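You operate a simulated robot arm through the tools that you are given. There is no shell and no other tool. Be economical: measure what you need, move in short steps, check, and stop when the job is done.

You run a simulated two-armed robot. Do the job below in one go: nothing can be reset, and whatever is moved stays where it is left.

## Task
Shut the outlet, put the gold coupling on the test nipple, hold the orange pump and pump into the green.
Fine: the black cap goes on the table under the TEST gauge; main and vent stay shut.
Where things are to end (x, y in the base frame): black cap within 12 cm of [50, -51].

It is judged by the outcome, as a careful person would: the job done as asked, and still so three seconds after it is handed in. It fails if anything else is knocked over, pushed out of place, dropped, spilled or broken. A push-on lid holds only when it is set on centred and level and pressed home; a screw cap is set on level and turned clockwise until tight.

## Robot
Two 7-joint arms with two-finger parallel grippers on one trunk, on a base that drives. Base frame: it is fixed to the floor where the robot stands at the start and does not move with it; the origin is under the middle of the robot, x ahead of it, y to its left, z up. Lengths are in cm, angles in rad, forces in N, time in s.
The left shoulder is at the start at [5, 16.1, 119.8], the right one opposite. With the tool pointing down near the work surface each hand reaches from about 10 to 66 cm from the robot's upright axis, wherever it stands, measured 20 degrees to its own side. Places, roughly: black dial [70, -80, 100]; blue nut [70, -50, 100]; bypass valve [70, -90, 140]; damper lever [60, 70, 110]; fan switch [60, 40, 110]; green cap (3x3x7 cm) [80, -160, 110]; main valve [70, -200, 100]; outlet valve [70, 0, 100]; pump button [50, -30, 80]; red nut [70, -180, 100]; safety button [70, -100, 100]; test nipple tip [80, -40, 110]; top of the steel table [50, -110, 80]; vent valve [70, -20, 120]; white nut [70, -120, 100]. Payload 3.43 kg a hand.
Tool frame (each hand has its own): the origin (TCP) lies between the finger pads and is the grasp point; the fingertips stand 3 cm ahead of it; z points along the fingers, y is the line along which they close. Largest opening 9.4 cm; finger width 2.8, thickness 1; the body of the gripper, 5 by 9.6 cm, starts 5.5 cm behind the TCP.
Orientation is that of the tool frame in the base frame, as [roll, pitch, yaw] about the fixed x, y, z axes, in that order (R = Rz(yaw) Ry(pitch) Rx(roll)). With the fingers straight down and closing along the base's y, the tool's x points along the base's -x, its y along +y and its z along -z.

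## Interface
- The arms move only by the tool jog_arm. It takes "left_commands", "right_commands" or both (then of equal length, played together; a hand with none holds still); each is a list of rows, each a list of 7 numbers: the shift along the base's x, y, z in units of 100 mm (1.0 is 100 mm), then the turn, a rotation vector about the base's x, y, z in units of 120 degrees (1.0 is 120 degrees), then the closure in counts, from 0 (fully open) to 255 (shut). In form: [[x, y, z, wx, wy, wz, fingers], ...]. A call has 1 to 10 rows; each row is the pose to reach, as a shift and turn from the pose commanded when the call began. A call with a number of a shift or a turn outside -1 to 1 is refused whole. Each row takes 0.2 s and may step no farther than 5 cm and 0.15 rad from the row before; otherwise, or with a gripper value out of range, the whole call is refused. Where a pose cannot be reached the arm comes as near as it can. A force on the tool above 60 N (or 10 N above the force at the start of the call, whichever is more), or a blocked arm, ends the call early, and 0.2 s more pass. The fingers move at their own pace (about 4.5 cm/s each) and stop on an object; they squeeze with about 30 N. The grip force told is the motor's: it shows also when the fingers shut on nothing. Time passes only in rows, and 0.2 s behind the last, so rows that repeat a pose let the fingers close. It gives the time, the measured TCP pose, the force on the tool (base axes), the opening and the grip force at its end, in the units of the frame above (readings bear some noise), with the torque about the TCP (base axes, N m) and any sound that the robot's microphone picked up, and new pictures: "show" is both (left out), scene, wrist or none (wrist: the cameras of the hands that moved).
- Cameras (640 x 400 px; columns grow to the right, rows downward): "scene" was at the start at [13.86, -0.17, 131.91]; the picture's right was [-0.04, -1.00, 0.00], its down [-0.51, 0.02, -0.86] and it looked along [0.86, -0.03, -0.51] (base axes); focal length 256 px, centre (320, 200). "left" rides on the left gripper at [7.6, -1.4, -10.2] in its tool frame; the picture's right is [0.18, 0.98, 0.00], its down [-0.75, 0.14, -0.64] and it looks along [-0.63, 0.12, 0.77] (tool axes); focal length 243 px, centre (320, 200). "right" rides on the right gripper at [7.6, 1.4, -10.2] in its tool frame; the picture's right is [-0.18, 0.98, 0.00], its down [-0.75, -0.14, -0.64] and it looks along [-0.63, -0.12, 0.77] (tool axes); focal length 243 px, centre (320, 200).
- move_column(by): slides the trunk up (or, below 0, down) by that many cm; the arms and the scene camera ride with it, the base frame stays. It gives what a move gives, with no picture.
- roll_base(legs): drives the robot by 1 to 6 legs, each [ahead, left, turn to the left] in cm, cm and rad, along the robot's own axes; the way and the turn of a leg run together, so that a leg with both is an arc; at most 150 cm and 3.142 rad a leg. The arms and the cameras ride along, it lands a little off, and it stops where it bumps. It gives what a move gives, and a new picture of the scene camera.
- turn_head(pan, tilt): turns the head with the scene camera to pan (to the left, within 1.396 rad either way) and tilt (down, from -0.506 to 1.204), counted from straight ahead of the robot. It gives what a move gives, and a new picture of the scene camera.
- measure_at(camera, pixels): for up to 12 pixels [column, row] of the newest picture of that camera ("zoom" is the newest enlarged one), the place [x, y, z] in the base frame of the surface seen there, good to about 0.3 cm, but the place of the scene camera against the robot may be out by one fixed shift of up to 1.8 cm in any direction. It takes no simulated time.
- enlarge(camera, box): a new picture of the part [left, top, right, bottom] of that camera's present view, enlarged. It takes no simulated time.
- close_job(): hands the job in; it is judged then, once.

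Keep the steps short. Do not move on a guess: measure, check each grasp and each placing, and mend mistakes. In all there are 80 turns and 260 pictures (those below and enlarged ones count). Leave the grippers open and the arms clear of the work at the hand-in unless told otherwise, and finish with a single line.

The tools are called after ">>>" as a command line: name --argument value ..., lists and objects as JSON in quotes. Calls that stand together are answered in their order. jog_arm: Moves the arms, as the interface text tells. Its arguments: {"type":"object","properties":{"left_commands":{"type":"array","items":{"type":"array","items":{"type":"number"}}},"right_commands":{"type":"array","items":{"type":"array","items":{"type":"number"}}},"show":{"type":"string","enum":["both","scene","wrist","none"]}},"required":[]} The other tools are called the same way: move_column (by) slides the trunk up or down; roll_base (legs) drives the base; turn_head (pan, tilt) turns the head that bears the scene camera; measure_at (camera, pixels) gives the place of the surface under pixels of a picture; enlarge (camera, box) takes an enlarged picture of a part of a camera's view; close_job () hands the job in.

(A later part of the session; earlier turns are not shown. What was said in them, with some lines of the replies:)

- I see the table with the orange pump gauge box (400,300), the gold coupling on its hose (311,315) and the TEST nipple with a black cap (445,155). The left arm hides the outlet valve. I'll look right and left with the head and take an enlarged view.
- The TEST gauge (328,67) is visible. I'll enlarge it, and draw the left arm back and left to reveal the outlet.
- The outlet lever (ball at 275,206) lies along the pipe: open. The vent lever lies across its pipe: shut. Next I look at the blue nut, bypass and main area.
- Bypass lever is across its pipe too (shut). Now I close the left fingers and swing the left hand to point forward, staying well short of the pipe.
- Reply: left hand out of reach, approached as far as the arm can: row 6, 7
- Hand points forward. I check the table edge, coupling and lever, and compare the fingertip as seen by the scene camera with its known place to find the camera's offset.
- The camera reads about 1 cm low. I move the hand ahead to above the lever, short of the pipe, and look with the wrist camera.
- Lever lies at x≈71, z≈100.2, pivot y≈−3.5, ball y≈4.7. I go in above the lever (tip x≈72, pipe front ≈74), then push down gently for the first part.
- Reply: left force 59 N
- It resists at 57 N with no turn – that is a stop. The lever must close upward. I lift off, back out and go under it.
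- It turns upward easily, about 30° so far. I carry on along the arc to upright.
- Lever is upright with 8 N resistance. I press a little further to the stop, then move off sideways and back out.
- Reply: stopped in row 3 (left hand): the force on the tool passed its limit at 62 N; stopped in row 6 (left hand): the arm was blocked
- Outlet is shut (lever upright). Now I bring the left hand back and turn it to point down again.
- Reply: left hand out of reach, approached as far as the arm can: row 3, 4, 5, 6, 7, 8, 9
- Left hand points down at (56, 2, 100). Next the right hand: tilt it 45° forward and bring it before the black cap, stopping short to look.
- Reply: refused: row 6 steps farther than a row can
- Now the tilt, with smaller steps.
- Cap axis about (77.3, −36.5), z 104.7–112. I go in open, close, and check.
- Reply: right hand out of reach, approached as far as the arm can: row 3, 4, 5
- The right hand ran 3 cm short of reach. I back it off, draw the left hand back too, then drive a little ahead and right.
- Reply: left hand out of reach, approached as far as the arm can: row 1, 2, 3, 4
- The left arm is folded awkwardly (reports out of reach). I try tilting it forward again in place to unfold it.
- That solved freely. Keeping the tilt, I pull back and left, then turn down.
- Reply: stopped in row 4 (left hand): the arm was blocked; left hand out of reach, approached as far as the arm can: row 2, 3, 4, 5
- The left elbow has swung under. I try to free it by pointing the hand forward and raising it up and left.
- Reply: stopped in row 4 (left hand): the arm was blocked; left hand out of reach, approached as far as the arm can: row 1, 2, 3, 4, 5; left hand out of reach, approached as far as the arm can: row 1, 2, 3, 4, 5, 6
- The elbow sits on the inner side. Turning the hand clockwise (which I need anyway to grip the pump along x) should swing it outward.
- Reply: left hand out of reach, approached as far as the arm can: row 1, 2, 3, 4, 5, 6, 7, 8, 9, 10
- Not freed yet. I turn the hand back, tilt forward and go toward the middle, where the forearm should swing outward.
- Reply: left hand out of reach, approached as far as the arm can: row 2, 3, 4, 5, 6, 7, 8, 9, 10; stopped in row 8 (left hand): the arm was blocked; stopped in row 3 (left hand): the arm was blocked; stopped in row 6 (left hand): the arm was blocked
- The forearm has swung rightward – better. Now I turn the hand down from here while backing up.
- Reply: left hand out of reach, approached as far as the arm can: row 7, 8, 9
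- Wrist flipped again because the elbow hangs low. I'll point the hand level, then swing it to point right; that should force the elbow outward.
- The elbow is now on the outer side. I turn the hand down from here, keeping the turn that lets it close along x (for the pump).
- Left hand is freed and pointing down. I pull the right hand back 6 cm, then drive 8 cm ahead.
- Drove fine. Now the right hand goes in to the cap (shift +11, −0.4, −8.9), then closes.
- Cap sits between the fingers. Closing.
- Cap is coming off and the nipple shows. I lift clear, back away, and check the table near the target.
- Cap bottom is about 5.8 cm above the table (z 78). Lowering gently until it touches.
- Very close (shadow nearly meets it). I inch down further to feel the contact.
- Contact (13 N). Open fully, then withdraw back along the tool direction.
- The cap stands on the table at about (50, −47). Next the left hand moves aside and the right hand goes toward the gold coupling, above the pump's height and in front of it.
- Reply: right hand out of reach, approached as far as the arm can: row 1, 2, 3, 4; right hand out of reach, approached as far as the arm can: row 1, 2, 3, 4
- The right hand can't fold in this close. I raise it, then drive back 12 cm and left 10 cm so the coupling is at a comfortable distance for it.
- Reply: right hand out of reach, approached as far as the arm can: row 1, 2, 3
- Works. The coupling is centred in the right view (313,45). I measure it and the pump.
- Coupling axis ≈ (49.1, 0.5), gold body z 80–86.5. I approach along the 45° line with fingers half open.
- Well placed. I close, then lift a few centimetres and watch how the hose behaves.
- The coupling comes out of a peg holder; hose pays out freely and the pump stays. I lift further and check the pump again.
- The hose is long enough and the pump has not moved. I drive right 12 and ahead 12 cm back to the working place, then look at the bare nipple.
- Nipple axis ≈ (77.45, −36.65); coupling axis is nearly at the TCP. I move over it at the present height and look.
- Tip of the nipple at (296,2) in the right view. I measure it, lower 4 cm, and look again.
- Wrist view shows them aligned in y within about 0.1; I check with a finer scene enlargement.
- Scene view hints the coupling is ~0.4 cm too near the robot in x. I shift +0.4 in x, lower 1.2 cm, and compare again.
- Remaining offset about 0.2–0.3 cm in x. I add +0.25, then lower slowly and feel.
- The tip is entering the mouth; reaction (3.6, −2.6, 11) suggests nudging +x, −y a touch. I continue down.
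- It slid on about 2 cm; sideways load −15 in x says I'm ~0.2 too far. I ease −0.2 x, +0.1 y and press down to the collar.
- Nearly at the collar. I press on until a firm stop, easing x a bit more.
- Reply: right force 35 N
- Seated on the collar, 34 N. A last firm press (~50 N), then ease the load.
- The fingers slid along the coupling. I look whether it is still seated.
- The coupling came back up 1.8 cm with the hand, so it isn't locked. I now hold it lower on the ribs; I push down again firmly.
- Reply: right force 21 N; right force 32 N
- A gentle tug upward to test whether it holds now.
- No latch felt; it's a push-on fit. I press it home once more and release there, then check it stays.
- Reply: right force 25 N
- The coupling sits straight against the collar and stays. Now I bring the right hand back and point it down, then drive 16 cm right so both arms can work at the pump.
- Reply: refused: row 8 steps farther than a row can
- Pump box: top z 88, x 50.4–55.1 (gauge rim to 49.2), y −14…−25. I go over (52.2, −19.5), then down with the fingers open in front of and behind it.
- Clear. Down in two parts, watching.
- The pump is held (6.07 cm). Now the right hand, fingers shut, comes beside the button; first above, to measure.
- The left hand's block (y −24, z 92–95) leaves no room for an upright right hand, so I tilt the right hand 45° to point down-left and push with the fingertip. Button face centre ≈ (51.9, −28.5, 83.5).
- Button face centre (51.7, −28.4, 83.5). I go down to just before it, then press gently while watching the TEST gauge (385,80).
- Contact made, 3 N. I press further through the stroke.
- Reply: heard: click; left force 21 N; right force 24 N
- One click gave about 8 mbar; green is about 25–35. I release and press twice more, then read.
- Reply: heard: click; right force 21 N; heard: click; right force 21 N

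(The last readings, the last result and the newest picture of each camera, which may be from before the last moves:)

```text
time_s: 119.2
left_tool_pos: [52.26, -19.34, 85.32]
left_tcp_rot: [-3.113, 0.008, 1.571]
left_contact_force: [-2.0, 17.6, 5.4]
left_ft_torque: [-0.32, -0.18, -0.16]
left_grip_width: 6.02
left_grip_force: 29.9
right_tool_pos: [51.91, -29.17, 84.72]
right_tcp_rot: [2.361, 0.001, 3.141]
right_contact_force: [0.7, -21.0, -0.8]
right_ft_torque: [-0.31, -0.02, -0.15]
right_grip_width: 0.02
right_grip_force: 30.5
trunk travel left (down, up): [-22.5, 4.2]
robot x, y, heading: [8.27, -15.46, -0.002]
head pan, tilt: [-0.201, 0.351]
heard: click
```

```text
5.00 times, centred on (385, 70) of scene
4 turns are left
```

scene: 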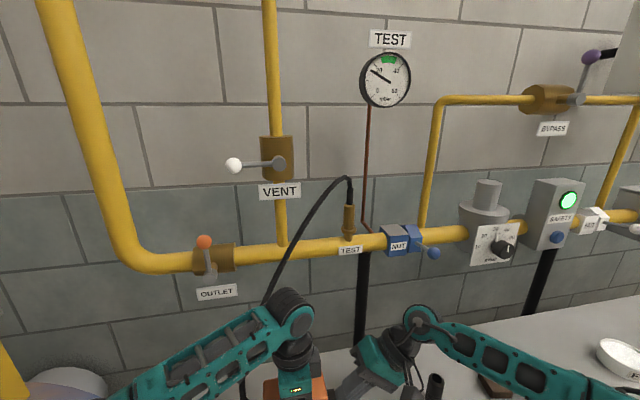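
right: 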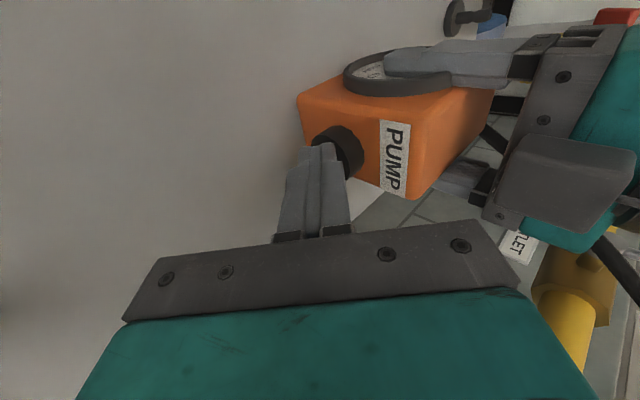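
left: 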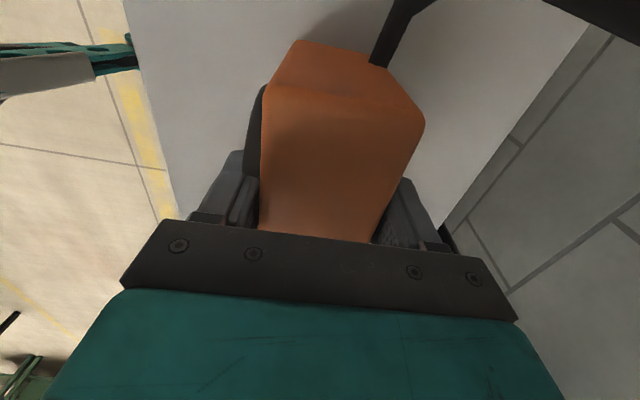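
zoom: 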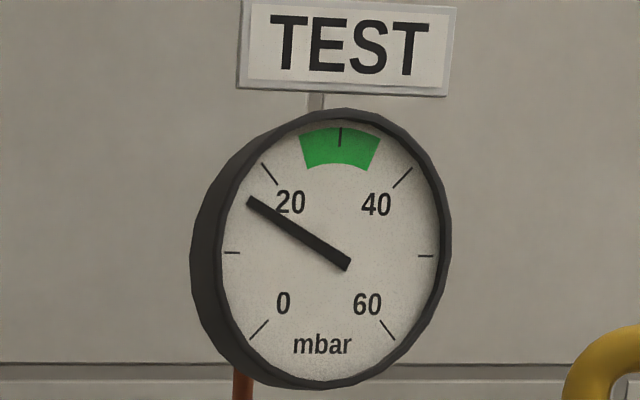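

Needle at about 17. To learn whether it lags or leaks, I wait a second and read, then do one more stroke, wait and read again.

>>> jog_arm --right_commands '[[0, 0, 0, 0, 0, 0, 255], [0, 0, 0, 0, 0, 0, 255], [0, 0, 0, 0, 0, 0, 255], [0, 0, 0, 0, 0, 0, 255], [0, 0, 0, 0, 0, 0, 255]]' --show "none"

>>> enlarge --camera "scene" --box '[345, 30, 425, 110]'

>>> jog_arm --right_commands '[[0, -0.1, 0, 0, 0, 0, 255], [0, -0.2, 0, 0, 0, 0, 255], [0, -0.2, 0, 0, 0, 0, 255], [0, -0.13, 0, 0, 0, 0, 255], [0, -0.08, 0, 0, 0, 0, 255], [0, -0.04, 0, 0, 0, 0, 255], [0, 0, 0, 0, 0, 0, 255], [0, 0, 0, 0, 0, 0, 255]]' --show "none"

>>> enlarge --camera "scene" --box '[345, 30, 425, 110]'

>>> jog_arm --right_commands '[[0, 0, 0, 0, 0, 0, 255], [0, 0, 0, 0, 0, 0, 255], [0, 0, 0, 0, 0, 0, 255], [0, 0, 0, 0, 0, 0, 255], [0, 0, 0, 0, 0, 0, 255]]' --show "none"

>>> enlarge --camera "scene" --box '[345, 30, 425, 110]'

```text
time_s: 120.4
left_tool_pos: [51.97, -19.44, 85.32]
left_tcp_rot: [-3.111, 0.011, 1.571]
left_contact_force: [1.9, 21.8, 4.7]
left_ft_torque: [-0.18, -0.29, 0.01]
left_grip_width: 6.04
left_grip_force: 29.8
right_tool_pos: [51.8, -29.12, 84.88]
right_tcp_rot: [2.358, 0.001, -3.141]
right_contact_force: [0.7, -24.3, 0.2]
right_ft_torque: [-0.34, -0.01, -0.08]
right_grip_width: 0.0
right_grip_force: 29.9
trunk travel left (down, up): [-22.5, 4.2]
robot x, y, heading: [8.18, -15.81, 0.006]
head pan, tilt: [-0.201, 0.351]
```

```text
5.00 times, centred on (385, 70) of scene
```

zoom: 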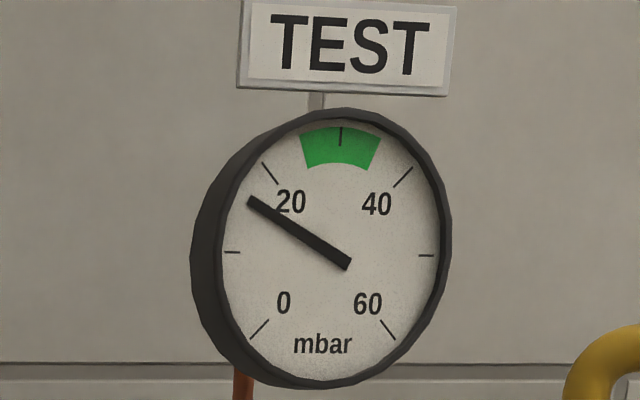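

```text
time_s: 122.2
left_tool_pos: [52.14, -19.38, 85.42]
left_tcp_rot: [-3.112, 0.009, 1.573]
left_contact_force: [-1.2, 19.4, 3.9]
left_ft_torque: [-0.13, -0.14, -0.17]
left_grip_width: 6.04
left_grip_force: 29.8
right_tool_pos: [51.86, -29.11, 84.85]
right_tcp_rot: [2.36, 0.003, 3.139]
right_contact_force: [2.9, -21.0, 0.4]
right_ft_torque: [-0.31, -0.01, -0.15]
right_grip_width: 0.0
right_grip_force: 30.1
trunk travel left (down, up): [-22.5, 4.2]
robot x, y, heading: [7.83, -15.93, 0.002]
head pan, tilt: [-0.201, 0.351]
heard: click
```

```text
5.00 times, centred on (385, 70) of scene
```

zoom: 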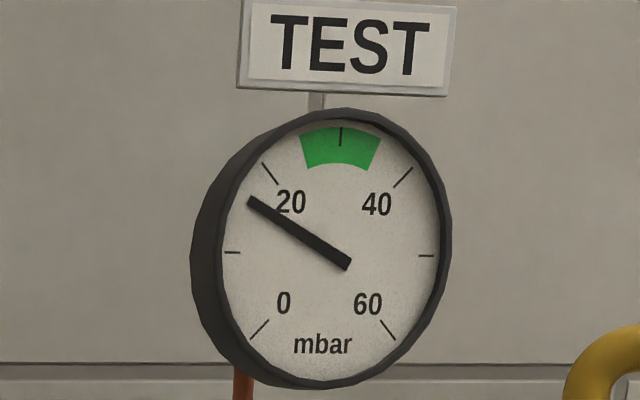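

```text
time_s: 123.4
left_tool_pos: [52.2, -19.5, 85.34]
left_tcp_rot: [-3.112, 0.011, 1.569]
left_contact_force: [0.7, 21.9, 2.7]
left_ft_torque: [-0.07, -0.28, -0.02]
left_grip_width: 6.03
left_grip_force: 30.1
right_tool_pos: [51.86, -29.18, 84.83]
right_tcp_rot: [2.359, 0.003, 3.141]
right_contact_force: [-0.1, -23.9, 0.1]
right_ft_torque: [-0.32, -0.02, -0.13]
right_grip_width: 0.0
right_grip_force: 30.0
trunk travel left (down, up): [-22.5, 4.2]
robot x, y, heading: [7.96, -15.76, 0.007]
head pan, tilt: [-0.201, 0.351]
```

```text
5.00 times, centred on (385, 70) of scene
3 turns are left
```

zoom: 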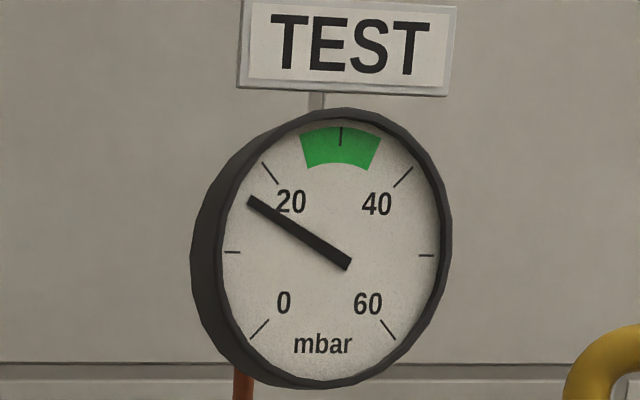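

The needle held at ~17 and that last click added nothing: my 2 cm release was just short of the button's full travel, so some strokes didn't count. Each counted stroke gives ~8.2; two more full strokes should give ~33 (green 25–35). I now release 3.5 cm and dwell before each press.

>>> jog_arm --right_commands '[[0, -0.2, 0, 0, 0, 0, 255], [0, -0.35, 0, 0, 0, 0, 255], [0, -0.35, 0, 0, 0, 0, 255], [0, -0.35, 0, 0, 0, 0, 255], [0, -0.22, 0, 0, 0, 0, 255], [0, -0.15, 0, 0, 0, 0, 255], [0, -0.1, 0, 0, 0, 0, 255], [0, -0.05, 0, 0, 0, 0, 255], [0, 0, 0, 0, 0, 0, 255], [0, 0, 0, 0, 0, 0, 255]]' --show "none"

>>> enlarge --camera "scene" --box '[345, 30, 425, 110]'

>>> jog_arm --right_commands '[[0, -0.2, 0, 0, 0, 0, 255], [0, -0.35, 0, 0, 0, 0, 255], [0, -0.35, 0, 0, 0, 0, 255], [0, -0.35, 0, 0, 0, 0, 255], [0, -0.22, 0, 0, 0, 0, 255], [0, -0.15, 0, 0, 0, 0, 255], [0, -0.1, 0, 0, 0, 0, 255], [0, -0.05, 0, 0, 0, 0, 255], [0, 0, 0, 0, 0, 0, 255], [0, 0, 0, 0, 0, 0, 255]]' --show "none"

>>> enlarge --camera "scene" --box '[345, 30, 425, 110]'

>>> jog_arm --right_commands '[[0, -0.2, 0, 0, 0, 0, 255], [0, -0.35, 0, 0, 0, 0, 255], [0, -0.35, 0, 0, 0, 0, 255]]' --show "both"

>>> enlarge --camera "scene" --box '[345, 30, 425, 110]'

```text
time_s: 125.6
left_tool_pos: [52.31, -19.4, 85.37]
left_tcp_rot: [-3.114, 0.009, 1.571]
left_contact_force: [1.0, 17.9, 2.9]
left_ft_torque: [-0.03, -0.28, -0.22]
left_grip_width: 6.05
left_grip_force: 30.6
right_tool_pos: [51.85, -29.06, 84.78]
right_tcp_rot: [2.362, 0.001, 3.14]
right_contact_force: [0.1, -18.5, 0.0]
right_ft_torque: [-0.21, -0.03, 0.22]
right_grip_width: 0.01
right_grip_force: 30.1
trunk travel left (down, up): [-22.5, 4.2]
robot x, y, heading: [7.93, -15.57, 0.003]
head pan, tilt: [-0.201, 0.351]
heard: click
```

```text
5.00 times, centred on (385, 70) of scene
```

zoom: 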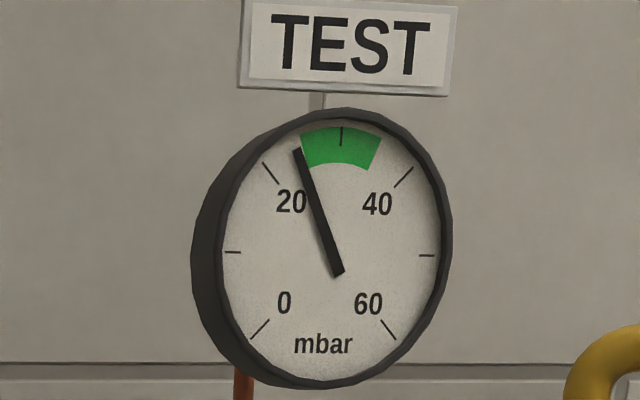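

```text
time_s: 127.8
left_tool_pos: [52.2, -19.37, 85.42]
left_tcp_rot: [-3.113, 0.008, 1.573]
left_contact_force: [-0.3, 17.0, 3.6]
left_ft_torque: [-0.11, -0.28, -0.28]
left_grip_width: 6.05
left_grip_force: 30.2
right_tool_pos: [51.98, -29.17, 84.92]
right_tcp_rot: [2.361, 0.002, 3.14]
right_contact_force: [0.5, -18.8, -0.7]
right_ft_torque: [-0.28, -0.03, 0.16]
right_grip_width: 0.01
right_grip_force: 30.0
trunk travel left (down, up): [-22.5, 4.2]
robot x, y, heading: [8.08, -15.87, 0.006]
head pan, tilt: [-0.201, 0.351]
heard: click
```

```text
5.00 times, centred on (385, 70) of scene
```

zoom: 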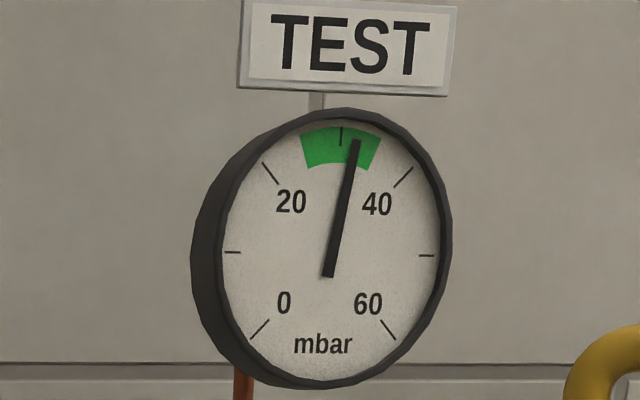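

```text
time_s: 128.6
left_tool_pos: [52.1, -19.51, 85.38]
left_tcp_rot: [-3.113, 0.014, 1.568]
left_contact_force: [0.3, -0.6, 0.6]
left_ft_torque: [-0.01, 0.02, -0.01]
left_grip_width: 6.0
left_grip_force: 29.9
right_tool_pos: [51.64, -32.55, 85.01]
right_tcp_rot: [2.355, 0.003, -3.14]
right_contact_force: [0.1, 0.0, 0.2]
right_ft_torque: [-0.02, -0.01, -0.01]
right_grip_width: 0.0
right_grip_force: 30.4
trunk travel left (down, up): [-22.5, 4.2]
robot x, y, heading: [7.8, -15.86, 0.001]
head pan, tilt: [-0.201, 0.351]
```

scene: 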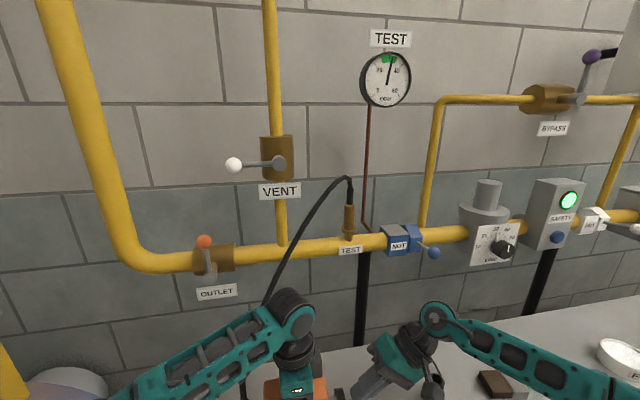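
right: 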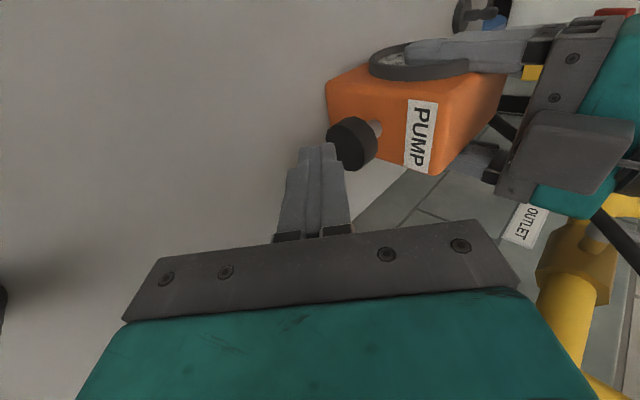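

```text
5.00 times, centred on (385, 70) of scene
2 turns are left
```

zoom: 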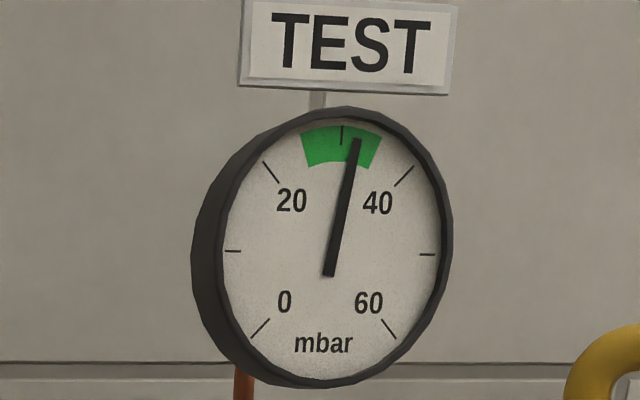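

Needle is in the green (~32) and steady with the button released. Now I open the left fingers, lift straight up off the pump, lift the right hand straight up and open it, and check everything.

>>> jog_arm --left_commands '[[0, 0, 0, 0, 0, 0, 0], [0, 0, 0, 0, 0, 0, 0], [0, 0, 0, 0, 0, 0, 0], [0, 0, 0, 0, 0, 0, 0], [0, 0, 0, 0, 0, 0, 0], [0, 0, 0.2, 0, 0, 0, 0], [0, 0, 0.4, 0, 0, 0, 0], [0, 0, 0.6, 0, 0, 0, 0], [0, 0, 0.8, 0, 0, 0, 0], [0, 0, 1, 0, 0, 0, 0]]' --right_commands '[[0, 0, 0.2, 0, 0, 0, 255], [0, 0, 0.4, 0, 0, 0, 255], [0, 0, 0.6, 0, 0, 0, 255], [0, 0, 0.8, 0, 0, 0, 255], [0, 0, 1, 0, 0, 0, 255], [0, 0, 1, 0, 0, 0, 0], [0, 0, 1, 0, 0, 0, 0], [0, 0, 1, 0, 0, 0, 0], [0, 0, 1, 0, 0, 0, 0], [0, 0, 1, 0, 0, 0, 0]]' --show "none"

>>> jog_arm --left_commands '[[-0.1, 0.1, 0.3, 0, 0, 0, 0], [-0.3, 0.2, 0.6, 0, 0, 0, 0], [-0.6, 0.4, 0.8, 0, 0, 0, 0], [-0.8, 0.6, 0.8, 0, 0, 0, 0]]' --right_commands '[[-0.1, -0.1, 0.3, 0, 0, 0, 0], [-0.2, -0.2, 0.6, 0, 0, 0, 0], [-0.4, -0.3, 0.6, 0, 0, 0, 0], [-0.5, -0.4, 0.6, 0, 0, 0, 0]]' --show "none"

>>> turn_head --pan -0.2 --tilt 0.45

>>> enlarge --camera "scene" --box '[320, 0, 450, 90]'

```text
time_s: 130.8
left_tool_pos: [52.18, -19.49, 95.42]
left_tcp_rot: [-3.111, 0.013, 1.57]
left_contact_force: [0.1, -0.1, 1.0]
left_ft_torque: [0.02, -0.04, -0.03]
left_grip_width: 9.37
left_grip_force: 0.0
right_tool_pos: [51.74, -32.67, 94.96]
right_tcp_rot: [2.355, 0.002, -3.14]
right_contact_force: [-0.1, 0.3, -0.6]
right_ft_torque: [0.02, -0.01, -0.02]
right_grip_width: 9.41
right_grip_force: 0.0
trunk travel left (down, up): [-22.5, 4.2]
robot x, y, heading: [8.48, -15.75, 0.004]
head pan, tilt: [-0.201, 0.351]
```

```text
time_s: 131.8
left_tool_pos: [44.05, -13.48, 103.32]
left_tcp_rot: [-3.113, 0.013, 1.569]
left_contact_force: [0.0, 0.2, 0.5]
left_ft_torque: [-0.03, 0.0, -0.01]
left_grip_width: 9.38
left_grip_force: 0.0
right_tool_pos: [46.68, -36.39, 100.83]
right_tcp_rot: [2.356, 0.002, -3.139]
right_contact_force: [-0.5, 0.0, 1.4]
right_ft_torque: [-0.05, -0.03, 0.03]
right_grip_width: 9.41
right_grip_force: 0.0
trunk travel left (down, up): [-22.5, 4.2]
robot x, y, heading: [8.02, -15.65, 0.002]
head pan, tilt: [-0.201, 0.351]
```

```text
time_s: 132.5
left_tool_pos: [44.14, -13.63, 103.32]
left_tcp_rot: [-3.113, 0.013, 1.568]
left_contact_force: [-0.7, -0.1, 0.1]
left_ft_torque: [0.03, -0.02, 0.02]
left_grip_width: 9.41
left_grip_force: 0.1
right_tool_pos: [46.9, -36.47, 100.8]
right_tcp_rot: [2.356, 0.001, -3.141]
right_contact_force: [-0.5, 0.0, 0.2]
right_ft_torque: [0.01, 0.01, -0.01]
right_grip_width: 9.41
right_grip_force: 0.1
trunk travel left (down, up): [-22.5, 4.2]
robot x, y, heading: [8.03, -15.97, 0.005]
head pan, tilt: [-0.201, 0.45]
```

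scene: 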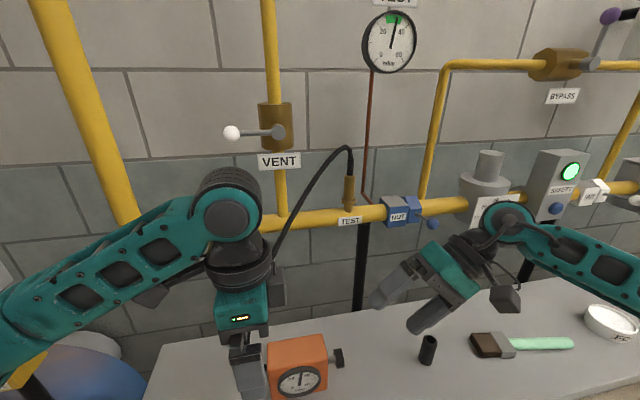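

```text
4.44 times, centred on (385, 45) of scene
1 turns are left
```

zoom: 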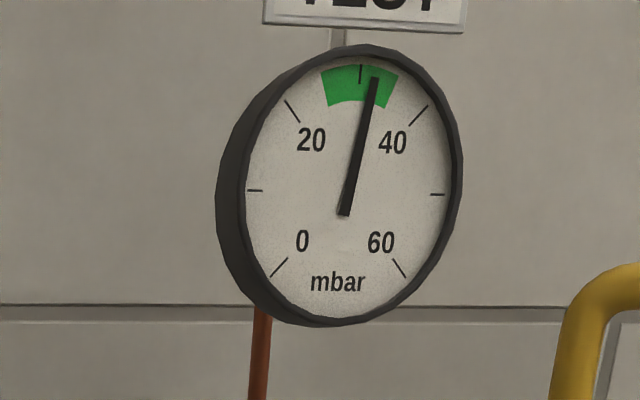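

The gauge is steady in the green, the coupling is on, the cap and pump stand on the table, the vent is shut, and both hands are open and clear. I hand it in.

>>> close_job

```text
The job is handed in.
```

Done: the outlet is shut, the gold coupling is seated on the test nipple, the TEST gauge holds in the green at about 32 mbar, the black cap stands on the table at about (50, −47), and the main and vent were left untouched.
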